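You operate a simulated robot arm through the tools that you are given. There is no shell and no other tool.

You run a simulated robot arm. Do the job below in one go: nothing can be reset, and whatever is moved stays where it is left.

TASK
Oil the trestle's pads, grip the strip, drop the loop lever, brake to DRAG and pay out once.
Fine: push the trestle oil button twice; all four before PAY OUT. The reel stays on; the other controls stay.

Only the result counts: the job must be done as asked and must still hold three seconds after the hand-in. Knocking over, shifting, dropping, spilling or breaking anything else fails it.

THE ROBOT
A 7-joint arm with a fingered hand, fixed in place. Base frame: the origin is on the floor under the middle of its stand, x ahead of it, y to its left, z up. Lengths are in m, angles in degrees, forces in N, time in s.
It reaches about 1.333 m from its shoulder. Its first joint turns from -69.0 to 172.0 degrees. Payload 5 kg.
Tool frame: the origin (TCP) lies between the finger pads and is the grasp point; the fingertips stand 0.032 m ahead of it; z points along the fingers, y is the line along which they close. The gripper opens to 0.16 m; its body begins 0.089 m behind the TCP. The gripper is a hand of 3 fingers: y runs from the thumb to the fingers, the wrist lies at [0, 0, -0.252] in the tool frame.
Orientation is told as [roll, pitch, yaw] about the base's x, y, z axes, in that order, counted from this pose: with the fingers straight down and closing along the base's y, the tool's x points along the base's -x, its y along +y and its z along -z.

THE INTERFACE
- The arm moves only by the tool apply_moves. Its argument "motion" is a list of rows, each a list of 2 entries, a list of its own where there are three numbers: the turn, a rotation vector about the tool's x, y, z in degrees, then the shift along the tool's x, y, z in m. In form: [[[ax, ay, az], [tx, ty, tz]], ...]. A call has 1 to 20 rows; each row is the pose to reach, as a shift and turn from the pose commanded when the call began, along the tool's axes at that moment. A row lasts 0.2 s, in which the tool goes at most 0.05 m and 8.6 degrees; a call with a longer step from one row to the next is refused whole. Where a pose cannot be reached the arm comes as near as it can. A force on the tool above 40 N (or 10 N above the force at the start of the call, whichever is more), or a blocked arm, ends the call early, and 0.2 s more pass. In this call time passes only in rows, and 0.2 s behind the last. The reply holds the time, the measured pose of the TCP, the force on the tool along the base axes, the opening and the grip force, in the units named above and with some noise, with the torque about the TCP (base axes, N m) and any sound that the robot's microphone picked up.
- Cameras (640 x 400 px; columns grow to the right, rows downward): "scene" is fixed at [0.3999, 0.6509, 1.6578]; the picture's right is [-0.98, -0.22, 0.00], its down [-0.04, 0.19, -0.98] and it looks along [0.21, -0.96, -0.19] (base axes); focal length 330 px, centre (320, 200). "wrist" rides on the gripper at [0.065, -0.004, -0.116] in the tool frame; the picture's right is [0.06, 1.00, 0.00], its down [-0.87, 0.05, -0.49] and it looks along [-0.49, 0.03, 0.87] (tool axes); focal length 261 px, centre (320, 200).
- grab_frame(camera): a new picture of that camera. No time passes.
- raise_lower(by): slides the trunk up (or, below 0, down) by that many m; the arm rides with it, the base frame stays. It gives what a move gives, with no picture.
- finger_targets(finger1, finger2, thumb_bend): sets how far each is bent, from 0 (flat) to 1 (curled in); at 0.3 the hand is open as for a grip, at 0.7 the pads meet at the TCP. One left out holds its place. A second passes; each finger stops where it meets its share of the squeeze, and holds until it gets a number again. It is the only way to open and close the hand. It gives what a move gives, with no picture; readings hold the bend of each and the force on the fingers (four entries, about 0 where the hand has none), thumb and palm.
- measure_at(camera, pixels): for up to 12 pixels [column, row] of the newest picture of that camera ("zoom" is the newest enlarged one), the place [x, y, z] in the base frame of the surface seen there, good to about 0.002 m. No time passes.
- close_up(camera, box): a new picture of the part [left, top, right, bottom] of that camera's present view, enlarged. No time passes.
- hand_in(): hands the job in; it is judged then, once.

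Unless the task says otherwise, let go and move clear before handing in.

The tools are called after "Emit:" by a JSON object that holds its "name" and its "arguments". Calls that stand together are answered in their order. apply_moves: Moves the arm, as the interface text tells. Its arguments: {"type":"object","properties":{"motion":{"type":"array"}},"required":["motion"]} The other tools are called the same way: raise_lower (by) moves the trunk up or down; finger_targets (finger1, finger2, thumb_bend) moves the fingers one by one; grab_frame (camera) takes a picture; measure_at (camera, pixels) gives the place of the surface under pixels of a picture; close_up (camera, box) takes an enlarged picture of a part of a camera's view; hand_in () hands the job in.

At the start:

```text
clock: 0.0
position: [0.5101, -0.2895, 1.4672]
tool_rot: [0.1, 0.0, -0.1]
ft_force: [0.0, -0.4, -0.6]
moment: [-0.02, 0.02, 0.0]
width: 0.16
gripper_force: 0.2
shape: jaw
bend: [0.3, 0.3, 0.3]
finger forces: [0.1, 0.0, 0.0, 0.1, 0.0, 0.0]
trunk travel left (down, up): [-0.875, 0.065]
```

scene: 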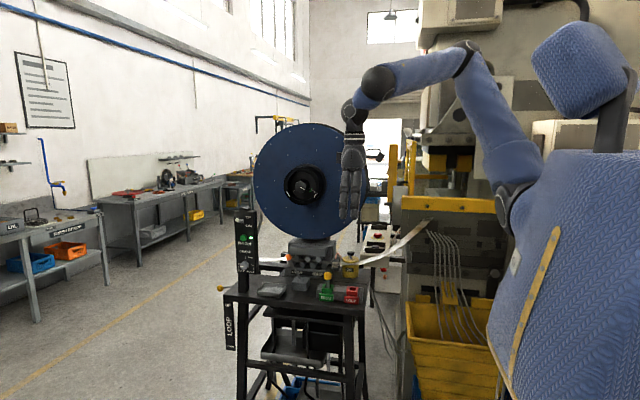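
wrist: 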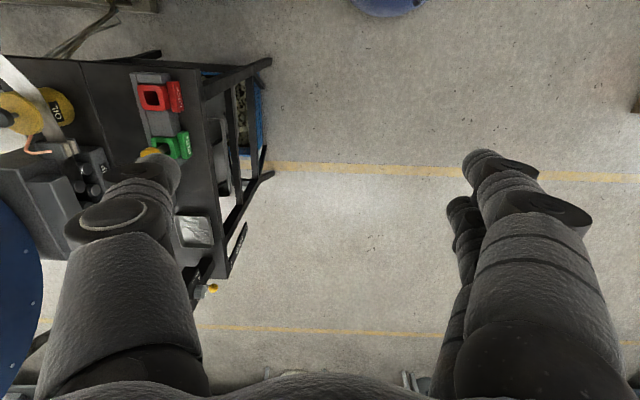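

The scene shows a trestle stand with a control panel at about (245,245), a LOOP sign at (229,325), and green and red parts at (325,290) and (351,294). I'll enlarge these parts before I move anything.

Emit:
{"name": "close_up", "arguments": {"camera": "scene", "box": [210, 200, 290, 250]}}

Emit:
{"name": "close_up", "arguments": {"camera": "scene", "box": [210, 240, 290, 290]}}

Emit:
{"name": "close_up", "arguments": {"camera": "scene", "box": [270, 230, 430, 330]}}

Emit:
{"name": "close_up", "arguments": {"camera": "scene", "box": [200, 280, 392, 400]}}

Emit:
{"name": "close_up", "arguments": {"camera": "wrist", "box": [0, 40, 288, 220]}}

```text
8.00 times, centred on (250, 225) of scene
```

zoom: 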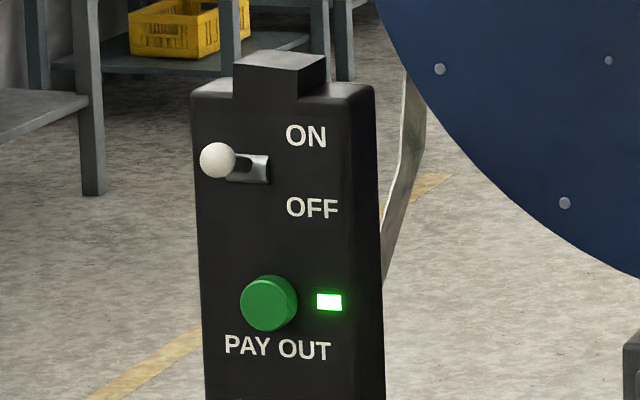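

```text
8.00 times, centred on (250, 265) of scene
```

zoom: 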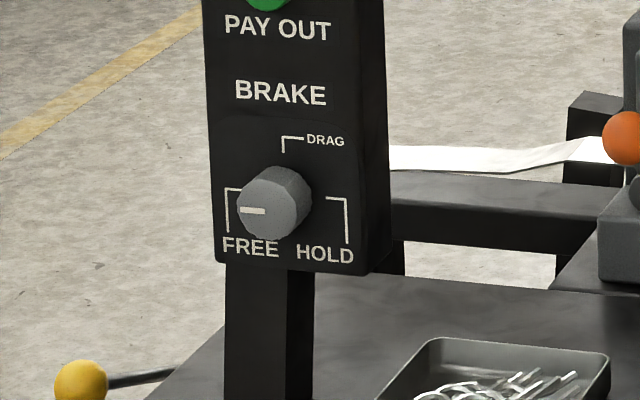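

```text
4.00 times, centred on (350, 280) of scene
```

zoom: 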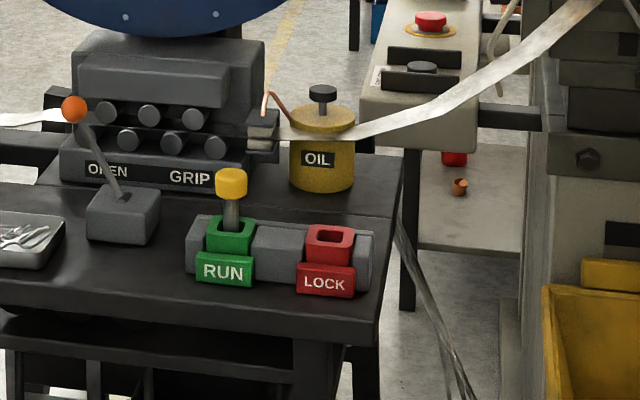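

```text
3.33 times, centred on (296, 340) of scene
```

zoom: 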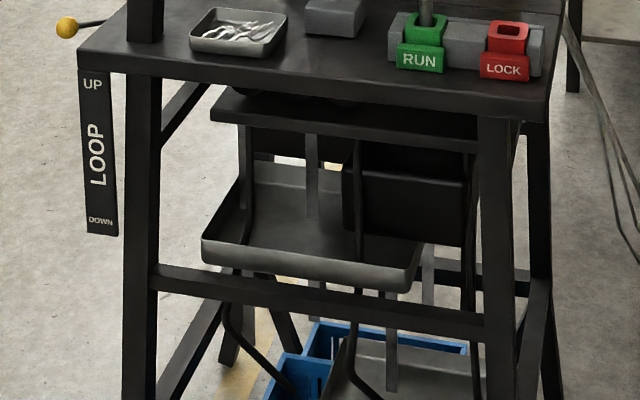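

```text
2.22 times, centred on (144, 130) of wrist
```

zoom: 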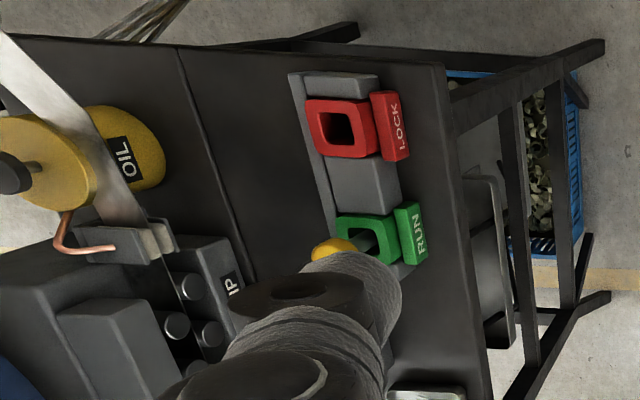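

The close-ups show these controls:
- the oil pot with its black pump knob
- the orange OPEN/GRIP lever
- the yellow LOOP lever
- the BRAKE knob, now pointing at FREE
- the green PAY OUT button
- the ON/OFF toggle

I'll measure each of them next.

Emit:
{"name": "grab_frame", "arguments": {"camera": "scene"}}

Emit:
{"name": "close_up", "arguments": {"camera": "scene", "box": [270, 230, 430, 330]}}

Emit:
{"name": "measure_at", "arguments": {"camera": "zoom", "pixels": [[323, 91], [323, 103], [323, 122], [322, 180], [74, 108], [88, 140], [108, 175], [123, 200], [105, 168], [190, 177], [231, 182], [276, 120]]}}

Emit:
{"name": "measure_at", "arguments": {"camera": "zoom", "pixels": [[110, 110], [147, 115], [190, 118], [127, 140], [170, 145], [215, 147], [150, 80], [180, 50], [255, 130], [300, 115], [400, 120], [20, 250]]}}

Emit:
{"name": "close_up", "arguments": {"camera": "scene", "box": [210, 200, 290, 250]}}

Emit:
{"name": "measure_at", "arguments": {"camera": "zoom", "pixels": [[216, 160], [255, 168], [268, 303], [290, 300], [330, 302], [215, 250], [360, 250], [280, 75], [230, 200], [270, 230], [500, 150], [340, 110]]}}

Emit:
{"name": "close_up", "arguments": {"camera": "scene", "box": [210, 240, 290, 290]}}

Emit:
{"name": "measure_at", "arguments": {"camera": "zoom", "pixels": [[255, 210], [275, 205], [295, 195], [250, 212], [225, 255], [360, 255], [290, 140], [80, 380], [140, 380], [260, 330], [500, 380], [320, 120]]}}

```text
taken
```

scene: 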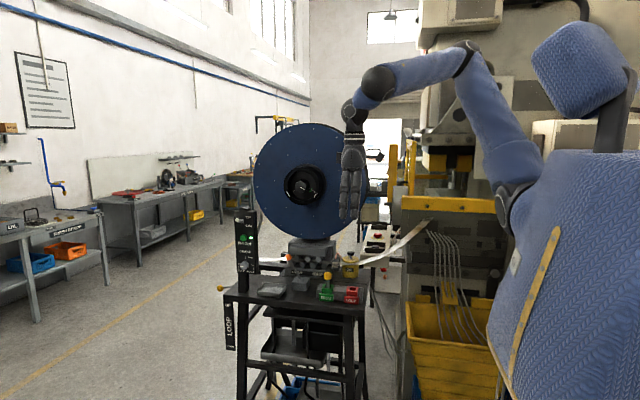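

```text
4.00 times, centred on (350, 280) of scene
```

zoom: 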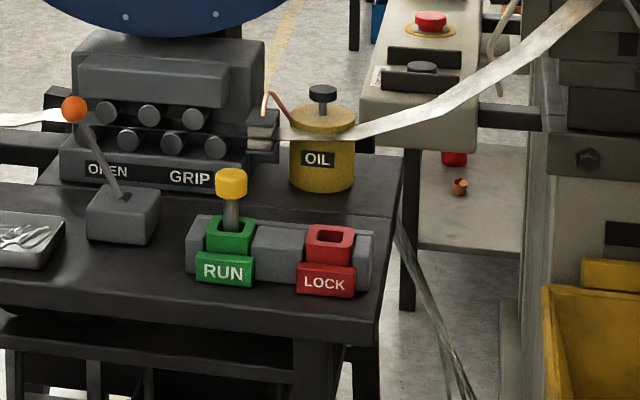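

```text
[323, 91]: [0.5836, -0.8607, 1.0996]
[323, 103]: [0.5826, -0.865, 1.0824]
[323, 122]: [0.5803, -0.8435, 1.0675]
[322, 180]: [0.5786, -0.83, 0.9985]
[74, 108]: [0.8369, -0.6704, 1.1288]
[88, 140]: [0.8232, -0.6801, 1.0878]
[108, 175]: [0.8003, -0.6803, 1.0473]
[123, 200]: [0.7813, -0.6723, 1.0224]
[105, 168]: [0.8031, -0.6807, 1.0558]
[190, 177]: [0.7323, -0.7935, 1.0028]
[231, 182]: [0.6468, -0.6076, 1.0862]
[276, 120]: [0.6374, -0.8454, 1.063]
```

```text
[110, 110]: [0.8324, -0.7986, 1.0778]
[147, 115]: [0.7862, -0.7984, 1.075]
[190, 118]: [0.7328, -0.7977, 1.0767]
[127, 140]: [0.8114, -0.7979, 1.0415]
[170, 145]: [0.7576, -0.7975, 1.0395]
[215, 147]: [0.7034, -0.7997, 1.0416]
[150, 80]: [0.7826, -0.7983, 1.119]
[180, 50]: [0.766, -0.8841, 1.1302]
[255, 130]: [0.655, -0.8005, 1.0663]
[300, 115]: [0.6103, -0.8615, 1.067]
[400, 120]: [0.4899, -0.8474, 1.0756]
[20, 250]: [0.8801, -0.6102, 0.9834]
```

```text
8.00 times, centred on (250, 225) of scene
```

zoom: 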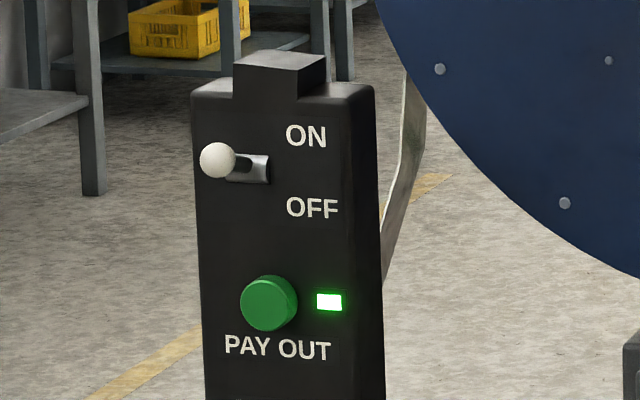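

```text
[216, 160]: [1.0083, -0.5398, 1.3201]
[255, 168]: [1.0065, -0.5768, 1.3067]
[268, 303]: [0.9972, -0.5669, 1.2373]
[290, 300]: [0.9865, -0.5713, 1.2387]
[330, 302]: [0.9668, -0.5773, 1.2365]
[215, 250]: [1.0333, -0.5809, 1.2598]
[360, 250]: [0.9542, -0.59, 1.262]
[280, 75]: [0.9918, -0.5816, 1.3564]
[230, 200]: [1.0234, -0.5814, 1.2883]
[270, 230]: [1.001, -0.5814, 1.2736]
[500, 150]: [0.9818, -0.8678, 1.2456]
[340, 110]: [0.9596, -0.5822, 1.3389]
```

```text
8.00 times, centred on (250, 265) of scene
```

zoom: 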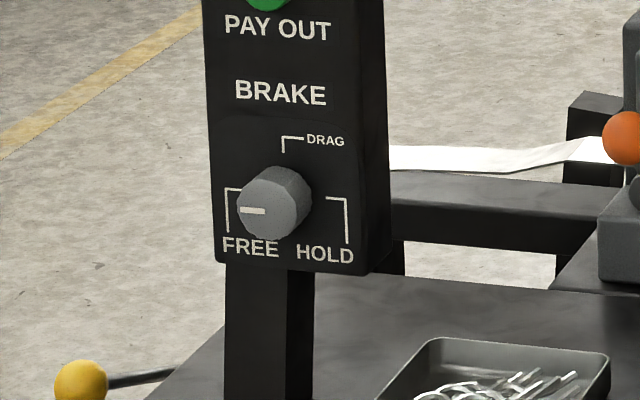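

```text
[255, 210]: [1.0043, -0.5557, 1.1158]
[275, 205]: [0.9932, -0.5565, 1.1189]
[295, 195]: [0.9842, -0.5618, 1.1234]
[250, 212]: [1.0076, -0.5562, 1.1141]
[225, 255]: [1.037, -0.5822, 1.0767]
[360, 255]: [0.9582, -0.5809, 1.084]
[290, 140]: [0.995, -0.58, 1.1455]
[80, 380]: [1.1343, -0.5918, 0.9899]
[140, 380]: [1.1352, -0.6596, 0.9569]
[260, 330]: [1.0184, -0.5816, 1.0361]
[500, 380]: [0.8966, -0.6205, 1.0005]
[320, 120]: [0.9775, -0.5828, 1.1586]
```

The readings place the controls as follows:
- oil knob near (0.583, -0.865, 1.10)
- grip ball at (0.837, -0.670, 1.129)
- brake knob at (0.995, -0.556, 1.117)
- PAY OUT at (0.997, -0.567, 1.237)
- loop ball at (1.134, -0.592, 0.990)

I'll look closely at the loop lever, the oil pot and the reel to see what room the hand has.

Emit:
{"name": "close_up", "arguments": {"camera": "scene", "box": [208, 278, 272, 318]}}

Emit:
{"name": "measure_at", "arguments": {"camera": "zoom", "pixels": [[120, 105], [180, 105], [220, 100], [250, 95], [285, 90], [180, 260], [220, 350], [160, 210], [300, 160], [200, 150], [110, 105], [125, 120]]}}

Emit:
{"name": "close_up", "arguments": {"camera": "scene", "box": [230, 110, 390, 210]}}

Emit:
{"name": "measure_at", "arguments": {"camera": "zoom", "pixels": [[300, 300], [300, 60], [110, 300], [440, 200], [445, 300], [420, 360], [300, 390], [320, 310], [105, 250], [200, 100], [430, 150], [380, 80]]}}

Emit:
{"name": "close_up", "arguments": {"camera": "scene", "box": [326, 244, 374, 274]}}

Emit:
{"name": "measure_at", "arguments": {"camera": "zoom", "pixels": [[325, 75], [325, 95], [300, 160], [255, 190], [325, 160], [390, 175], [235, 230], [410, 210], [500, 200], [100, 220], [130, 150], [330, 130]]}}

```text
10.00 times, centred on (240, 298) of scene
```

zoom: 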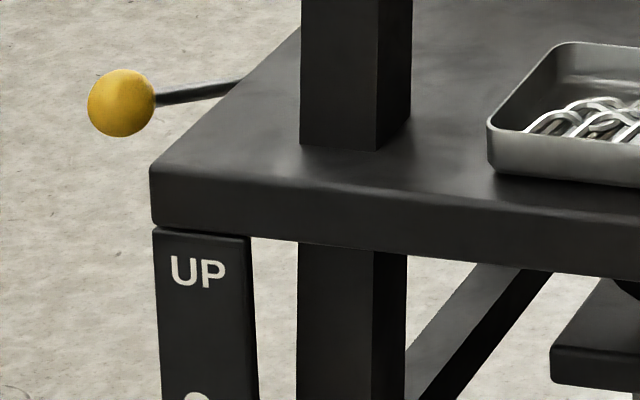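

```text
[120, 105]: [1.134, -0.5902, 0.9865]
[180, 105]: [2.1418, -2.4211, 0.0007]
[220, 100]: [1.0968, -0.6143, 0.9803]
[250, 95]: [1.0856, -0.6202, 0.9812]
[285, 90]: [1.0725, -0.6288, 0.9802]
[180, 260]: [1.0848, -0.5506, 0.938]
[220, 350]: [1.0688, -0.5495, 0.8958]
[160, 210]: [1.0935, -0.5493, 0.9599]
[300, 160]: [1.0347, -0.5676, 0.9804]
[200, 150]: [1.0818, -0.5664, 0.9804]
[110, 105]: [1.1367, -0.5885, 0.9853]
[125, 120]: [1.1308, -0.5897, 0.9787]
```

```text
4.00 times, centred on (310, 160) of scene
```

zoom: 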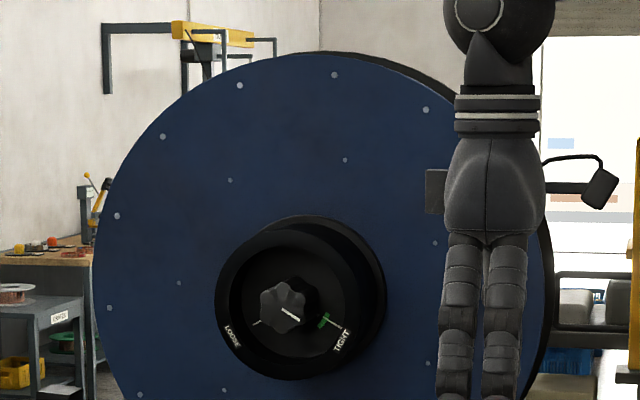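

```text
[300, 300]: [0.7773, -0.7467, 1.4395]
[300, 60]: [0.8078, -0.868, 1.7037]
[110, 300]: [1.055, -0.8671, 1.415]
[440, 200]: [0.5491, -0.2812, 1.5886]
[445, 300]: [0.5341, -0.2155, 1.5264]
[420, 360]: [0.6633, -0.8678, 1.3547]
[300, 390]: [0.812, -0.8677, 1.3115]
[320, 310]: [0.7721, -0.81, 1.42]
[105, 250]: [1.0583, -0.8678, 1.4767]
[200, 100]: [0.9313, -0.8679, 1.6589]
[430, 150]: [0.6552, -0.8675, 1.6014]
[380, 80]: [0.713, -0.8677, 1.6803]
```

```text
13.33 times, centred on (350, 259) of scene
```

zoom: 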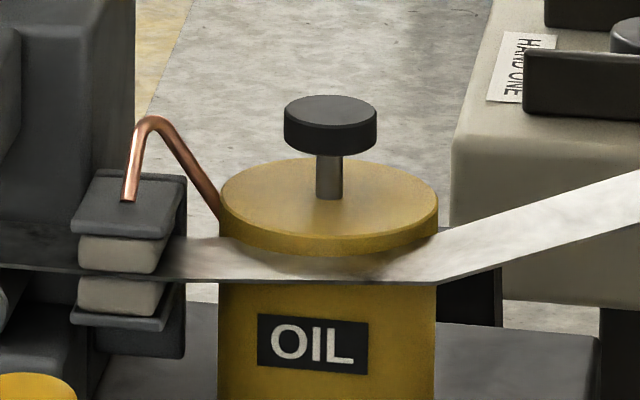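

```text
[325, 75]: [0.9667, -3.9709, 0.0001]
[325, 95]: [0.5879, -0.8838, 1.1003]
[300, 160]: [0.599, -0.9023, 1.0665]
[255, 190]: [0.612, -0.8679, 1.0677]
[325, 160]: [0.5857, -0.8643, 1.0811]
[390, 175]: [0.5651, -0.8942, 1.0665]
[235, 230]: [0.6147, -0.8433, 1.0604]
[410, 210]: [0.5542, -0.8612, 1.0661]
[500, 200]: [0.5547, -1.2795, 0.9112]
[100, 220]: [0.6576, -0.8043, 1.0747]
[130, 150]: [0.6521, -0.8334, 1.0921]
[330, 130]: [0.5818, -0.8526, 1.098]
```

The oil cap is about 0.032 m wide, centred near (0.584, -0.869, 1.10). The strip runs just in front of the pot, and the reel disc overhangs it at y < -0.868. Next I'll use the wrist view to see the loop lever near (213,288), and measure the arm.

Emit:
{"name": "close_up", "arguments": {"camera": "wrist", "box": [150, 220, 278, 300]}}

Emit:
{"name": "measure_at", "arguments": {"camera": "zoom", "pixels": [[310, 340], [270, 350], [240, 350], [220, 340], [250, 330], [220, 290], [420, 100], [470, 40], [200, 370], [290, 345], [320, 340], [230, 360]]}}

Emit:
{"name": "close_up", "arguments": {"camera": "scene", "box": [208, 290, 272, 360]}}

Emit:
{"name": "measure_at", "arguments": {"camera": "scene", "pixels": [[230, 346], [230, 310], [228, 286], [520, 200], [465, 60], [378, 80], [350, 110], [352, 150], [600, 250], [575, 60], [235, 288], [233, 350]]}}

```text
5.00 times, centred on (214, 260) of wrist
```

zoom: 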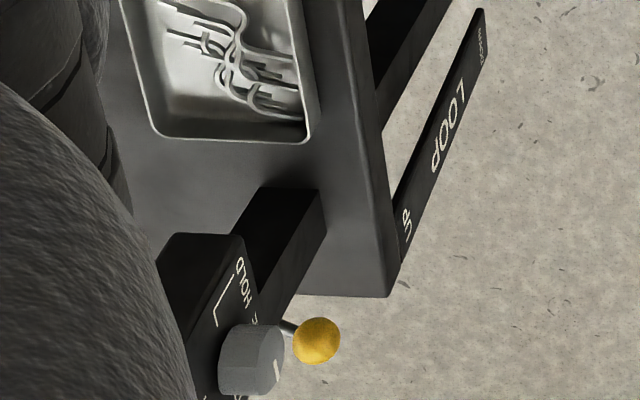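

```text
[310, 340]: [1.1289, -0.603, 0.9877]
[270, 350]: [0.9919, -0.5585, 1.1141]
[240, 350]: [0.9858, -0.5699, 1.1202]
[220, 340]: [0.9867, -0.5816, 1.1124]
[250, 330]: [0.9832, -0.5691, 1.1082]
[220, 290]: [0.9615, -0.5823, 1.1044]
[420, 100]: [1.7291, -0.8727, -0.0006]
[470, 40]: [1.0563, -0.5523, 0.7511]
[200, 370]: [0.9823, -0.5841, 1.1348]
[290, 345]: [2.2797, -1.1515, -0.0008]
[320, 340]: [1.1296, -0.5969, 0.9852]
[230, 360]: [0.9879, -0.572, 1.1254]
```

```text
5.71 times, centred on (240, 325) of scene
```

zoom: 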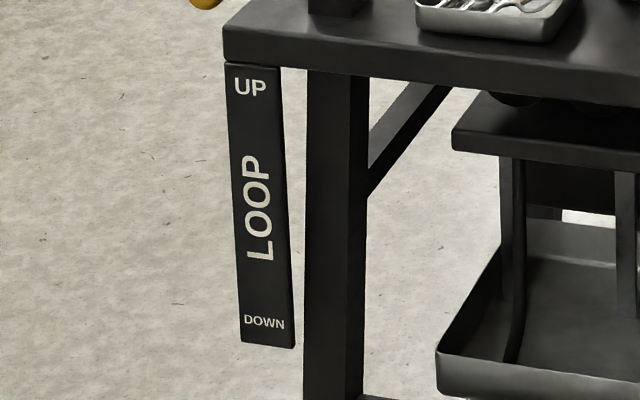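

```text
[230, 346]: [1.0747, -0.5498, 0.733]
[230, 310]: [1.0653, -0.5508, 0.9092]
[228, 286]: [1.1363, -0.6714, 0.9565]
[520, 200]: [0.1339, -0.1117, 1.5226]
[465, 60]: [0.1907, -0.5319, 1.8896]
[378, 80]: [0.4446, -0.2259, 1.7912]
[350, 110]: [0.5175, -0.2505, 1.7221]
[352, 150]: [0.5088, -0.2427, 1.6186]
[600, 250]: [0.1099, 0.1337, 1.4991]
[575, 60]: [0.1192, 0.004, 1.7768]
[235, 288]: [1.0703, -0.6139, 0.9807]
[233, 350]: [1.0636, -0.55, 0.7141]
```

The lever ball centre is near (1.131, -0.604, 0.983). Its rod runs back and down in the y-z plane at x≈1.135, and DOWN is marked near z≈0.735. Before moving I'll measure the hand's fingers in the wrist view and the nearby machine.

Emit:
{"name": "grab_frame", "arguments": {"camera": "wrist"}}

Emit:
{"name": "measure_at", "arguments": {"camera": "wrist", "pixels": [[485, 158], [480, 170], [520, 200], [530, 270], [540, 330], [462, 205], [465, 230], [455, 330], [165, 165], [120, 210], [125, 290], [130, 350]]}}

Emit:
{"name": "measure_at", "arguments": {"camera": "scene", "pixels": [[430, 60], [435, 135], [405, 180], [450, 205], [445, 160], [394, 170], [460, 100], [505, 105], [400, 215], [440, 260], [550, 130], [360, 180]]}}

Emit:
{"name": "close_up", "arguments": {"camera": "scene", "box": [320, 40, 480, 240]}}

```text
taken
```

wrist: 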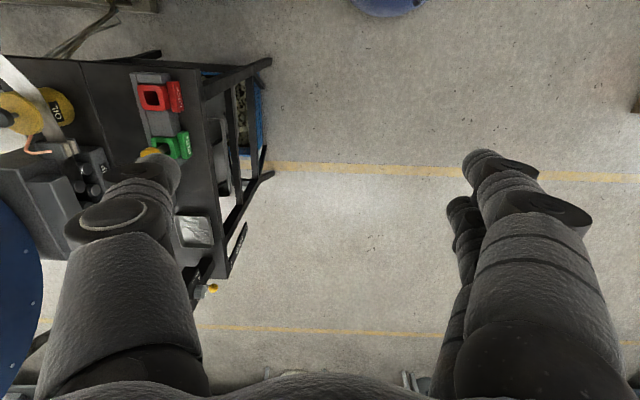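

```text
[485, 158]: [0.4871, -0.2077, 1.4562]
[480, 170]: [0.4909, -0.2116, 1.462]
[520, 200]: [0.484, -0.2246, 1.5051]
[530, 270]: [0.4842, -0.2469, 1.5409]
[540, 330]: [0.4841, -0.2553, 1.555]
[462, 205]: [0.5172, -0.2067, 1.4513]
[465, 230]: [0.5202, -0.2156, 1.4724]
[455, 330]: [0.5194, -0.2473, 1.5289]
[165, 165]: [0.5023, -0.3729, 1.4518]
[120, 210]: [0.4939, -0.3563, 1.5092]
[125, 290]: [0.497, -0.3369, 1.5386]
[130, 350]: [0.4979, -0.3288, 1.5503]
```

```text
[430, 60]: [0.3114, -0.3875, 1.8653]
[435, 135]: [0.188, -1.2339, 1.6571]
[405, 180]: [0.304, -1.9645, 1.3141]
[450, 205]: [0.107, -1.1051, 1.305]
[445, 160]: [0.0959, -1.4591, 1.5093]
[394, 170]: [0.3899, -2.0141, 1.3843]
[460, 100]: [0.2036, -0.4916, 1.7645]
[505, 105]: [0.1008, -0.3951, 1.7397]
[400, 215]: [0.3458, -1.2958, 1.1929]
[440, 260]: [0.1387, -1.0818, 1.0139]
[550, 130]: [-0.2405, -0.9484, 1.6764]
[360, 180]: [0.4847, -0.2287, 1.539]
```

```text
2.00 times, centred on (400, 140) of scene
```

zoom: 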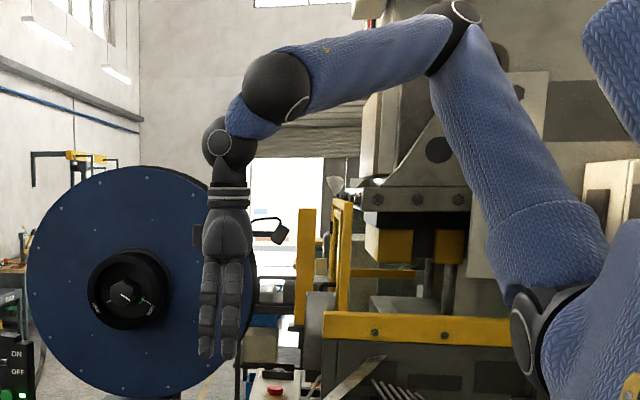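

The fingers sit at about ±0.018 m along tool x, with the thumb opposite, and the press is well behind at y≈-1.1. I'll close the hand here in free space to make a pushing tip and see where the tips end up.

Emit:
{"name": "finger_targets", "arguments": {"finger1": 0.7, "finger2": 0.7, "thumb_bend": 0.7}}

Emit:
{"name": "grab_frame", "arguments": {"camera": "wrist"}}

Emit:
{"name": "close_up", "arguments": {"camera": "scene", "box": [320, 130, 384, 230]}}

```text
clock: 1.0
position: [0.5105, -0.2901, 1.4673]
tool_rot: [0.0, 0.0, -0.1]
ft_force: [0.2, -0.5, -0.7]
moment: [-0.01, -0.03, 0.01]
width: 0.0126
gripper_force: 0.0
shape: fingers
bend: [0.7, 0.7, 0.7]
finger forces: [0.0, 0.0, 0.0, 0.0, 0.0, 0.0]
trunk travel left (down, up): [-0.875, 0.065]
```

```text
taken
```

wrist: 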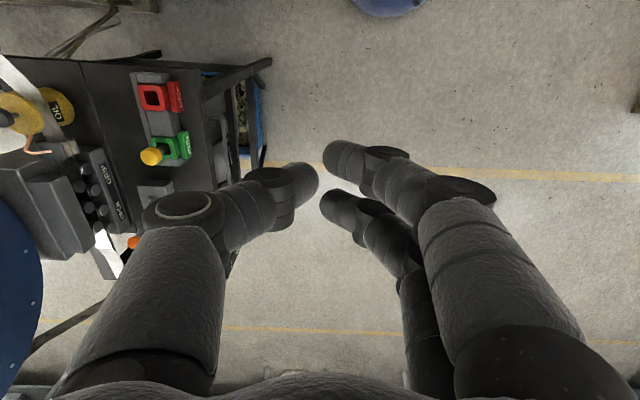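

```text
4.00 times, centred on (352, 180) of scene
```

zoom: 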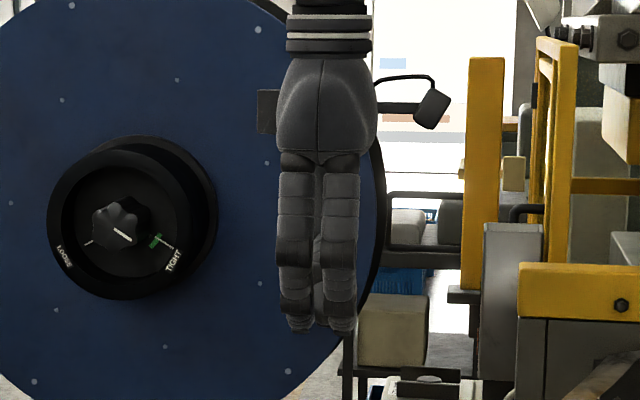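

Emit:
{"name": "measure_at", "arguments": {"camera": "wrist", "pixels": [[340, 155], [330, 158], [335, 205], [300, 175], [310, 180], [270, 185], [180, 205], [380, 165], [460, 195], [500, 250]]}}

Emit:
{"name": "measure_at", "arguments": {"camera": "zoom", "pixels": [[300, 325], [340, 325], [345, 280], [295, 280], [280, 110], [375, 110], [265, 110], [435, 110], [320, 200], [320, 100], [318, 330], [410, 85]]}}

```text
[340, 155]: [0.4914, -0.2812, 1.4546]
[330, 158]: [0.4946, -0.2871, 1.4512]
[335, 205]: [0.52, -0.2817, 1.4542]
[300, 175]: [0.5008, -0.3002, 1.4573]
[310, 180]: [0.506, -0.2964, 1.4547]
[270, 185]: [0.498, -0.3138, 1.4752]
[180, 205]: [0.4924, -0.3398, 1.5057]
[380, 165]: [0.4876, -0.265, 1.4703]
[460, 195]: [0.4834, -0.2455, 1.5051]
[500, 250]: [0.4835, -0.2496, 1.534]
```

```text
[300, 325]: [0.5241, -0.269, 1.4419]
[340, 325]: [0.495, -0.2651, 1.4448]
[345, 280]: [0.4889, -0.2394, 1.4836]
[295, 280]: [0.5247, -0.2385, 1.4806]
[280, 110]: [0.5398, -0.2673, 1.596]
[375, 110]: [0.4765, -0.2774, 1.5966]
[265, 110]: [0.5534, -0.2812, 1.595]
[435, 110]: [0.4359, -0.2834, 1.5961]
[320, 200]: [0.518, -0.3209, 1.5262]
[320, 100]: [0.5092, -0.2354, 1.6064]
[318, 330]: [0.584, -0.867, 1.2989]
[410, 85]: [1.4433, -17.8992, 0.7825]
```

The closed tips reach about 0.03 m ahead of the TCP, with the two fingers at tool x ±0.0175. I'll tilt the hand to roll -50 so it stays in front of the reel disc, and move to a staging point in front of and above the oil pot.

Emit:
{"name": "apply_moves", "arguments": {"motion": [[[5, 0, 0], [-0.0056, -0.041, 0.0167]], [[10, 0, 0], [-0.0112, -0.082, 0.0334]], [[15, 0, 0], [-0.0168, -0.123, 0.0501]], [[20, 0, 0], [-0.0224, -0.164, 0.0668]], [[25, 0, 0], [-0.028, -0.205, 0.0835]], [[30, 0, 0], [-0.0336, -0.246, 0.1002]], [[35, 0, 0], [-0.0392, -0.287, 0.1169]], [[40, 0, 0], [-0.0448, -0.328, 0.1336]], [[45, 0, 0], [-0.0504, -0.369, 0.1503]], [[50, 0, 0], [-0.056, -0.41, 0.167]]]}}

Emit:
{"name": "grab_frame", "arguments": {"camera": "scene"}}

Emit:
{"name": "grab_frame", "arguments": {"camera": "wrist"}}

```text
clock: 3.2
position: [0.5669, -0.7024, 1.2974]
tool_rot: [-50.0, 0.0, -0.2]
ft_force: [1.1, 0.0, -0.5]
moment: [0.01, 0.02, -0.02]
width: 0.0124
gripper_force: 0.0
shape: fingers
bend: [0.7, 0.7, 0.7]
finger forces: [0.0, 0.1, 0.1, 0.0, 0.1, 0.1]
trunk travel left (down, up): [-0.875, 0.065]
```

```text
taken
```

scene: 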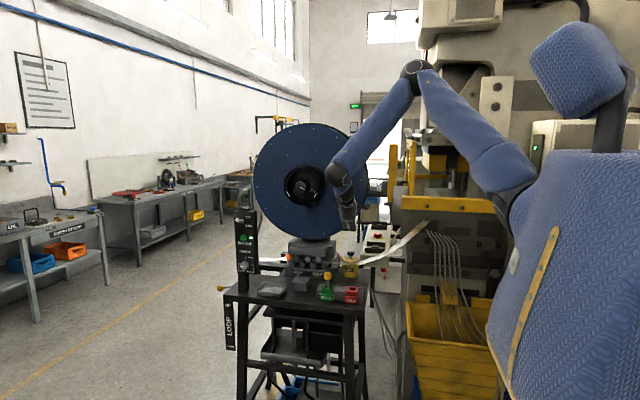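

```text
taken
```

wrist: 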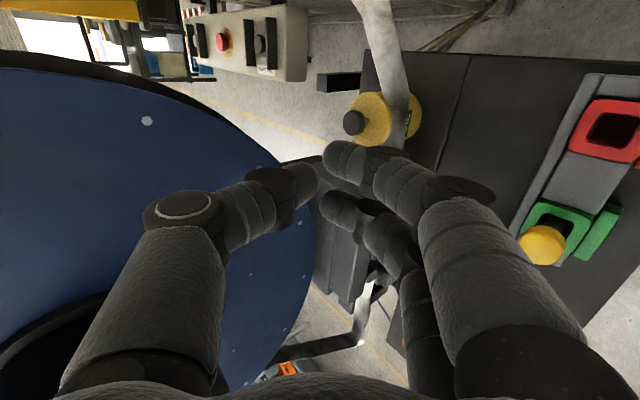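

The arm is in place and the wrist view shows the oil cap at (354,122) with the strip in front of it. I'll measure the cap and strip from here.

Emit:
{"name": "close_up", "arguments": {"camera": "wrist", "box": [310, 40, 470, 140]}}

Emit:
{"name": "measure_at", "arguments": {"camera": "zoom", "pixels": [[175, 330], [140, 330], [210, 330], [175, 300], [175, 360], [230, 310], [330, 320], [330, 200], [380, 330], [290, 20], [250, 260], [300, 380]]}}

Emit:
{"name": "close_up", "arguments": {"camera": "scene", "box": [320, 180, 400, 280]}}

```text
4.00 times, centred on (390, 90) of wrist
```

zoom: 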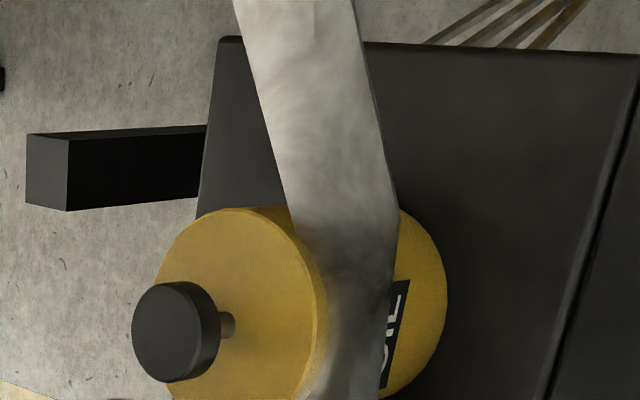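

```text
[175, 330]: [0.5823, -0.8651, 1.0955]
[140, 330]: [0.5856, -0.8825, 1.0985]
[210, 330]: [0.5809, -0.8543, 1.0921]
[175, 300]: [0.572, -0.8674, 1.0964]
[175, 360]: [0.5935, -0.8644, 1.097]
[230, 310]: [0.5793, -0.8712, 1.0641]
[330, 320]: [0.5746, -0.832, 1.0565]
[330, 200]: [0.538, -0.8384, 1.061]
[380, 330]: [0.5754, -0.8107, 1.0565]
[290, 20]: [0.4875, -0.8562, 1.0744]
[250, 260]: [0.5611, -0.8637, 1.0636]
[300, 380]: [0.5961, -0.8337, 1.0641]
```

```text
4.00 times, centred on (360, 230) of scene
```

zoom: 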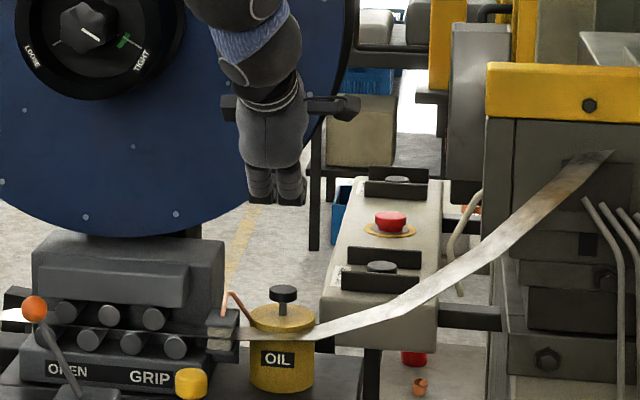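

The cap centre reads (0.5835, -0.869) with its top at about z 1.099, and the strip lies about 0.04 m lower at y≈-0.82. I'll bring one fingertip to just above the cap, staying in front of the reel.

Emit:
{"name": "apply_moves", "arguments": {"motion": [[[0, 0, 0], [0.0005, 0.004, 0.046]], [[0, 0, 0], [0.001, 0.008, 0.092]], [[0, 0, 0], [0.001, 0.0113, 0.1375]], [[0, 0, 0], [0.001, 0.012, 0.18]], [[0, 0, 0], [0.001, 0.0129, 0.221]]]}}

Emit:
{"name": "close_up", "arguments": {"camera": "scene", "box": [320, 220, 384, 280]}}

Emit:
{"name": "grab_frame", "arguments": {"camera": "wrist"}}

```text
clock: 4.4
position: [0.5652, -0.8591, 1.1475]
tool_rot: [-49.9, -0.1, -0.1]
ft_force: [0.6, 0.0, 0.2]
moment: [0.01, 0.02, 0.01]
width: 0.0126
gripper_force: 0.0
shape: fingers
bend: [0.7, 0.7, 0.7]
finger forces: [0.1, 0.1, 0.1, 0.0, 0.0, 0.0]
trunk travel left (down, up): [-0.875, 0.065]
```

```text
6.67 times, centred on (352, 250) of scene
```

zoom: 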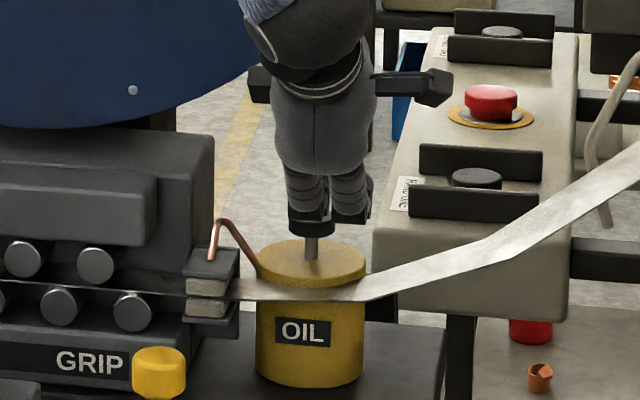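

```text
taken
```

wrist: 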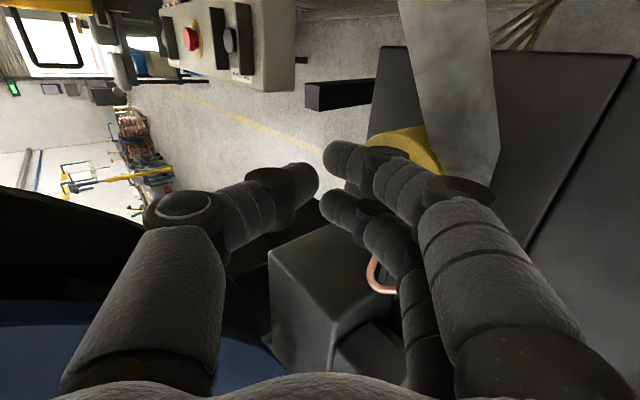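

The left fingertip is over the cap at (307,210) in the close-up. I'll go straight down in 4 mm steps and watch the force and sound.

Emit:
{"name": "apply_moves", "arguments": {"motion": [[[0, 0, 0], [0, 0.0031, 0.0026]], [[0, 0, 0], [0, 0.0061, 0.0051]], [[0, 0, 0], [0, 0.0092, 0.0077]], [[0, 0, 0], [0, 0.0123, 0.0103]], [[0, 0, 0], [0, 0.0138, 0.0116]]]}}

Emit:
{"name": "close_up", "arguments": {"camera": "scene", "box": [320, 220, 384, 280]}}

```text
clock: 5.6
position: [0.5641, -0.8584, 1.1295]
tool_rot: [-50.1, 0.0, -0.1]
ft_force: [-1.2, 0.3, 0.4]
moment: [-0.01, 0.02, 0.0]
width: 0.0125
gripper_force: 0.6
shape: fingers
bend: [0.7, 0.7, 0.7]
finger forces: [0.1, 1.1, 0.1, 0.0, 0.0, 0.0]
trunk travel left (down, up): [-0.875, 0.065]
```

```text
6.67 times, centred on (352, 250) of scene
```

zoom: 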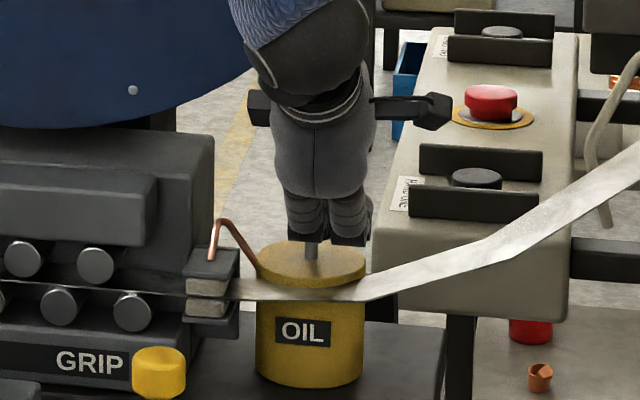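

Finger 2 reads 1.1 N, so it is just touching the cap. I'll continue down in small steps.

Emit:
{"name": "apply_moves", "arguments": {"motion": [[[0, 0, 0], [0, 0.0015, 0.0013]], [[0, 0, 0], [0, 0.0031, 0.0026]], [[0, 0, 0], [0, 0.0046, 0.0039]], [[0, 0, 0], [0, 0.0061, 0.0051]]]}}

```text
clock: 6.6
position: [0.5659, -0.8594, 1.1237]
tool_rot: [-50.0, -0.1, -0.1]
ft_force: [1.2, 2.2, 3.2]
moment: [0.06, -0.08, 0.02]
width: 0.0127
gripper_force: 1.4
shape: fingers
bend: [0.7, 0.71, 0.7]
finger forces: [0.0, 3.4, 0.0, 0.1, 0.0, 0.0]
trunk travel left (down, up): [-0.875, 0.065]
heard: click
```

A click came with finger 2 reading 3.4 N. I'll check how far the cap has gone down.

Emit:
{"name": "close_up", "arguments": {"camera": "scene", "box": [320, 230, 384, 270]}}

```text
10.00 times, centred on (352, 250) of scene
```

zoom: 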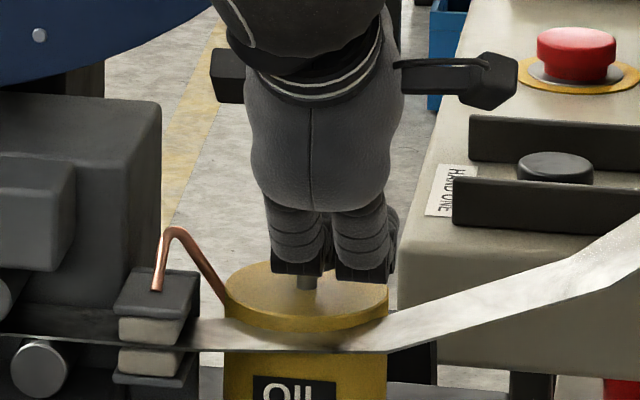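

The cap stem looks shorter under the finger. I'll lift straight up to let the button return.

Emit:
{"name": "apply_moves", "arguments": {"motion": [[[0, 0, 0], [0, -0.0038, -0.0032]], [[0, 0, 0], [0, -0.0077, -0.0064]], [[0, 0, 0], [0, -0.0115, -0.0096]], [[0, 0, 0], [0, -0.0153, -0.0129]]]}}

Emit:
{"name": "close_up", "arguments": {"camera": "scene", "box": [320, 230, 384, 270]}}

```text
clock: 7.6
position: [0.5639, -0.8607, 1.1432]
tool_rot: [-50.0, -0.1, -0.1]
ft_force: [-0.1, 0.4, -0.6]
moment: [0.04, -0.01, 0.0]
width: 0.0125
gripper_force: 0.0
shape: fingers
bend: [0.7, 0.7, 0.7]
finger forces: [0.0, 0.1, 0.0, 0.0, 0.0, 0.0]
trunk travel left (down, up): [-0.875, 0.065]
```

```text
10.00 times, centred on (352, 250) of scene
```

zoom: 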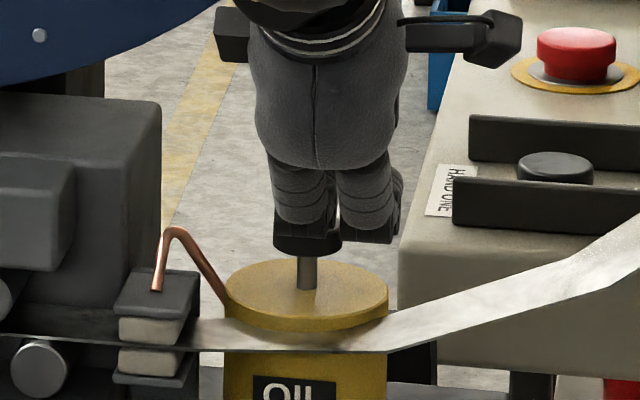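

The cap sprang back up with no sound on release, so that was one press. I'll press a second time to the same depth.

Emit:
{"name": "apply_moves", "arguments": {"motion": [[[0, 0, 0], [0, 0.0038, 0.0032]], [[0, 0, 0], [0, 0.0077, 0.0064]], [[0, 0, 0], [0, 0.0115, 0.0096]], [[0, 0, 0], [0, 0.0138, 0.0116]], [[0, 0, 0], [0, 0.0153, 0.0129]]]}}

Emit:
{"name": "close_up", "arguments": {"camera": "scene", "box": [320, 230, 384, 270]}}

```text
clock: 8.8
position: [0.5636, -0.8608, 1.1232]
tool_rot: [-50.0, 0.0, -0.1]
ft_force: [-0.3, 2.5, 3.7]
moment: [0.06, -0.04, 0.05]
width: 0.0124
gripper_force: 1.9
shape: fingers
bend: [0.7, 0.71, 0.7]
finger forces: [0.0, 4.1, 0.1, 0.0, 0.1, 0.0]
trunk travel left (down, up): [-0.875, 0.065]
heard: click
```

```text
10.00 times, centred on (352, 250) of scene
```

zoom: 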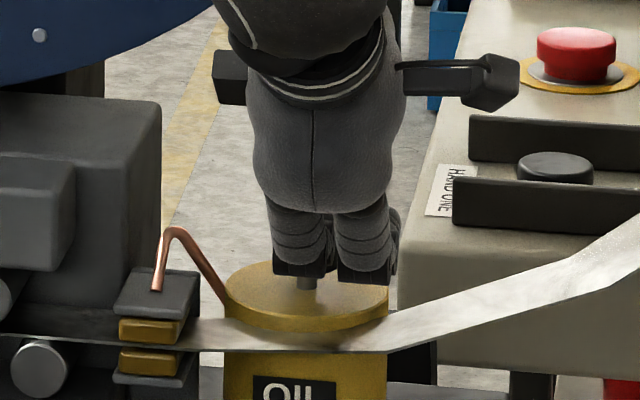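

Another click came, and the pads at (150,330) and (150,360) have turned amber, so they are oiled after two pushes. I'll back the hand away from the pot along the way it came in.

Emit:
{"name": "apply_moves", "arguments": {"motion": [[[0, 0, 0], [0, -0.0077, -0.0064]], [[0, 0, 0], [0, -0.0123, -0.0103]], [[0, 0, 0], [0, -0.0147, -0.058]], [[0, 0, 0], [0, -0.0171, -0.106]], [[0, 0, 0], [0, -0.0195, -0.154]], [[0, 0, 0], [-0.002, -0.0219, -0.2025]]]}}

Emit:
{"name": "grab_frame", "arguments": {"camera": "scene"}}

Emit:
{"name": "close_up", "arguments": {"camera": "scene", "box": [270, 240, 366, 300]}}

Emit:
{"name": "measure_at", "arguments": {"camera": "zoom", "pixels": [[130, 155], [155, 215], [180, 265], [205, 305], [205, 300], [150, 330], [270, 330], [205, 360], [165, 235], [230, 320], [170, 310], [250, 310]]}}

```text
clock: 10.2
position: [0.5636, -0.7174, 1.2698]
tool_rot: [-50.2, -0.1, -0.1]
ft_force: [0.2, 0.1, -0.3]
moment: [-0.03, -0.01, 0.04]
width: 0.0127
gripper_force: 0.1
shape: fingers
bend: [0.7, 0.7, 0.7]
finger forces: [0.1, 0.0, 0.0, 0.0, 0.1, 0.0]
trunk travel left (down, up): [-0.875, 0.065]
```

```text
taken
```

scene: 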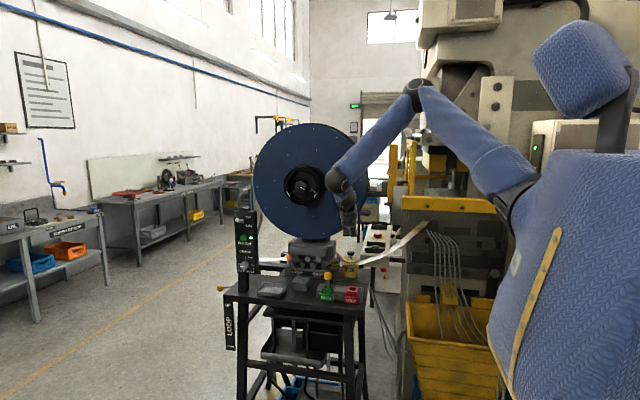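

```text
6.67 times, centred on (318, 270) of scene
```

zoom: 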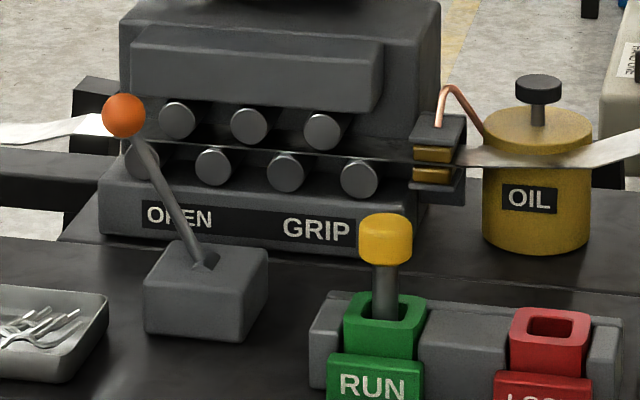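

```text
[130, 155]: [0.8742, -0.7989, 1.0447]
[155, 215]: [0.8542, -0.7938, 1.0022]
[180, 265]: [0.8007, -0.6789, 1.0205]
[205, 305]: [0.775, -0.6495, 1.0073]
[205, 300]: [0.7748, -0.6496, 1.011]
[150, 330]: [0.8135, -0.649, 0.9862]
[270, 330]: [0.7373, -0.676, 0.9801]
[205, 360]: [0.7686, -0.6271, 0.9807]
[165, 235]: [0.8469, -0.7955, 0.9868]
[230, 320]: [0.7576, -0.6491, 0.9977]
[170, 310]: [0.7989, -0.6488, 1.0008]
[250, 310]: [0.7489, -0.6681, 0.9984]
```

The lever box spans about x 0.745–0.817 and the lever leans about 27° toward OPEN (+x), with its ball centre near (0.841, -0.684, 1.124). I'll yaw the hand 30° to keep it clear of the panel and stage beside the ball on its +x side.

Emit:
{"name": "apply_moves", "arguments": {"motion": [[[0, -3.283, -2.757], [-0.0413, 0.0171, -0.0084]], [[0, -6.566, -5.514], [-0.0826, 0.0342, -0.0168]], [[0, -9.849, -8.271], [-0.1239, 0.0513, -0.0252]], [[0, -13.131, -11.029], [-0.1651, 0.0685, -0.0335]], [[0, -16.414, -13.786], [-0.2064, 0.0856, -0.0419]], [[0, -19.697, -16.543], [-0.2477, 0.1027, -0.0503]], [[0, -22.98, -19.3], [-0.289, 0.1198, -0.0587]]]}}

Emit:
{"name": "grab_frame", "arguments": {"camera": "scene"}}

Emit:
{"name": "grab_frame", "arguments": {"camera": "wrist"}}

Emit:
{"name": "close_up", "arguments": {"camera": "scene", "box": [230, 180, 358, 300]}}

```text
clock: 11.8
position: [0.8552, -0.5968, 1.2138]
tool_rot: [-50.0, 0.1, 30.0]
ft_force: [0.2, -0.8, 0.4]
moment: [-0.04, 0.0, -0.03]
width: 0.0127
gripper_force: 0.1
shape: fingers
bend: [0.7, 0.7, 0.7]
finger forces: [0.1, 0.0, 0.0, 0.0, 0.1, 0.0]
trunk travel left (down, up): [-0.875, 0.065]
```

```text
taken
```

scene: 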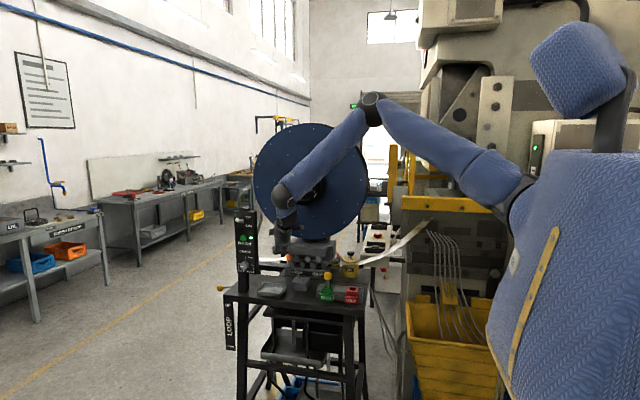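

```text
taken
```

wrist: 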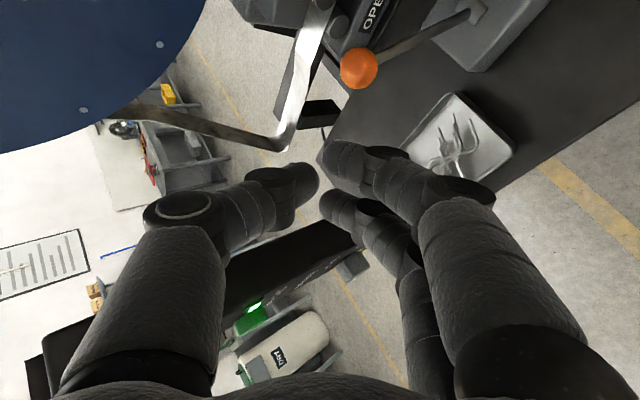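

```text
3.33 times, centred on (294, 240) of scene
```

zoom: 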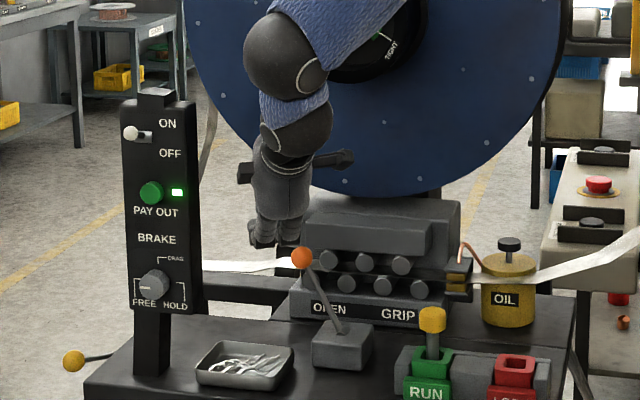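

The hand is staged beside the lever, and the wrist view shows the ball at (359,68), clear of the fingers. I'll check how far the forearm is from the reel and hub, and measure the ball again.

Emit:
{"name": "measure_at", "arguments": {"camera": "scene", "pixels": [[300, 185], [320, 165], [340, 140], [372, 108], [285, 200], [330, 170], [350, 150]]}}

Emit:
{"name": "measure_at", "arguments": {"camera": "wrist", "pixels": [[359, 68], [349, 62], [370, 68], [420, 40], [445, 27], [475, 12], [220, 320], [300, 240], [340, 265]]}}

```text
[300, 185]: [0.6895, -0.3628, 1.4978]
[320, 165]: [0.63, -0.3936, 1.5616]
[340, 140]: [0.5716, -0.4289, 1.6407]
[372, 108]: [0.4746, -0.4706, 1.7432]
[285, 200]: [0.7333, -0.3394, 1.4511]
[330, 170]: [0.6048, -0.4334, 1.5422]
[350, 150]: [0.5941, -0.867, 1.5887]
```

```text
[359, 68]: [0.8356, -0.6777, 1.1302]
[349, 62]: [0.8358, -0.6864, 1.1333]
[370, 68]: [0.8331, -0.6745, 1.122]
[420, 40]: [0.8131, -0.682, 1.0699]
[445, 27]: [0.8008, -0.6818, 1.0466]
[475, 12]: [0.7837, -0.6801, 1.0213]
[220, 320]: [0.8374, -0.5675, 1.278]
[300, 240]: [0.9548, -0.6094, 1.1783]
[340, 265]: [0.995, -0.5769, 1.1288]
```

The forearm is well in front of the hub (y≈-0.4), and the ball centre is confirmed near (0.841, -0.685, 1.121). I'll slide in along the tool axis so finger 1 sits just on the ball's +x side.

Emit:
{"name": "apply_moves", "arguments": {"motion": [[[0, 0, 0], [0.0006, 0.0003, 0.03]], [[0, 0, 0], [0.0012, 0.0006, 0.06]], [[0, 0, 0], [0.0018, 0.0009, 0.09]], [[0, 0, 0], [0.0023, 0.0012, 0.1184]]]}}

Emit:
{"name": "grab_frame", "arguments": {"camera": "wrist"}}

Emit:
{"name": "close_up", "arguments": {"camera": "scene", "box": [240, 220, 336, 290]}}

```text
clock: 12.8
position: [0.9005, -0.68, 1.1367]
tool_rot: [-50.0, 0.0, 30.0]
ft_force: [0.5, 0.2, 0.0]
moment: [0.01, 0.02, 0.0]
width: 0.0126
gripper_force: 0.0
shape: fingers
bend: [0.7, 0.7, 0.7]
finger forces: [0.0, 0.0, 0.0, 0.0, 0.1, 0.0]
trunk travel left (down, up): [-0.875, 0.065]
```

```text
taken
```

wrist: 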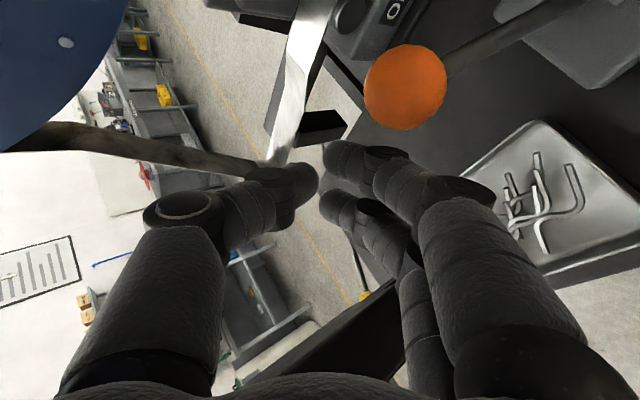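

```text
5.71 times, centred on (288, 255) of scene
```

zoom: 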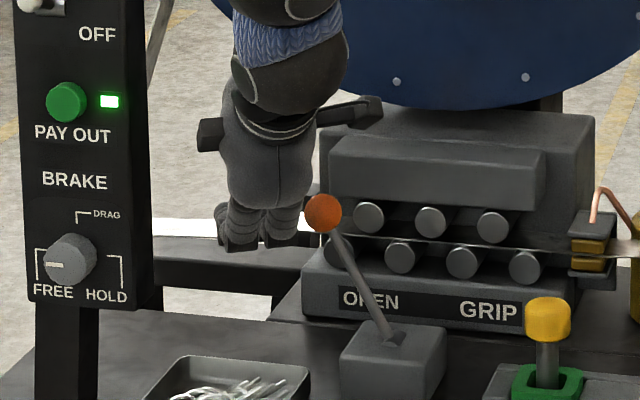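

The ball at (405,87) is right beside finger 1 with a small gap, and nothing is touching. I'll push it toward -x (GRIP), following the lever's arc, for the first half.

Emit:
{"name": "apply_moves", "arguments": {"motion": [[[0, 0, 0], [0.0087, 0.0032, -0.0038]], [[0, 0, 0], [0.0147, 0.0055, -0.0065]], [[0, 0, 0], [0.0262, 0.0051, -0.0155]], [[0, 0, 0], [0.0398, 0.0064, -0.0247]], [[0, 0, 0], [0.054, 0.0093, -0.0329]]]}}

Emit:
{"name": "grab_frame", "arguments": {"camera": "wrist"}}

Emit:
{"name": "close_up", "arguments": {"camera": "scene", "box": [240, 220, 336, 290]}}

```text
clock: 14.0
position: [0.835, -0.6765, 1.152]
tool_rot: [-50.0, 0.1, 30.0]
ft_force: [-0.1, 0.0, -0.5]
moment: [0.02, 0.01, 0.02]
width: 0.0126
gripper_force: 0.3
shape: fingers
bend: [0.7, 0.7, 0.7]
finger forces: [0.6, 0.0, 0.1, 0.1, 0.0, 0.1]
trunk travel left (down, up): [-0.875, 0.065]
```

```text
taken
```

wrist: 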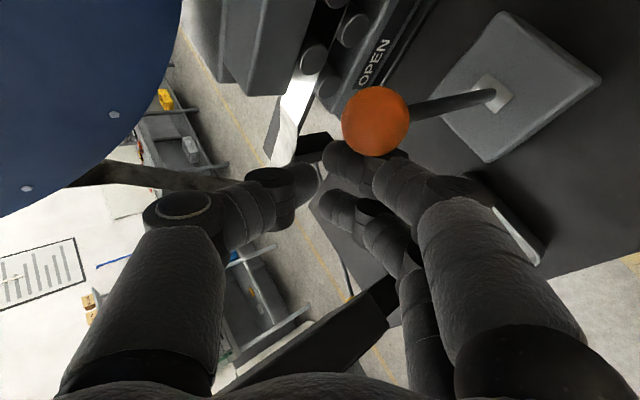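

```text
5.71 times, centred on (288, 255) of scene
```

zoom: 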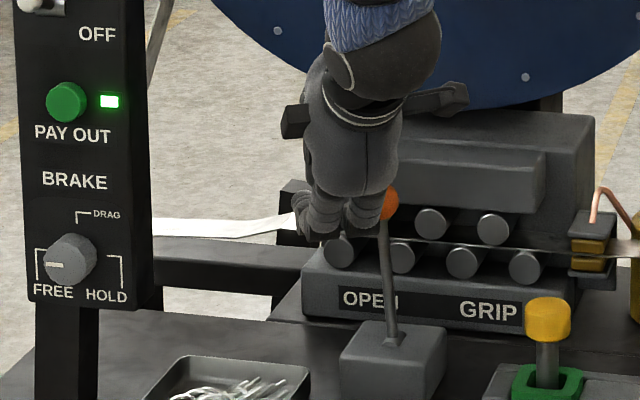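

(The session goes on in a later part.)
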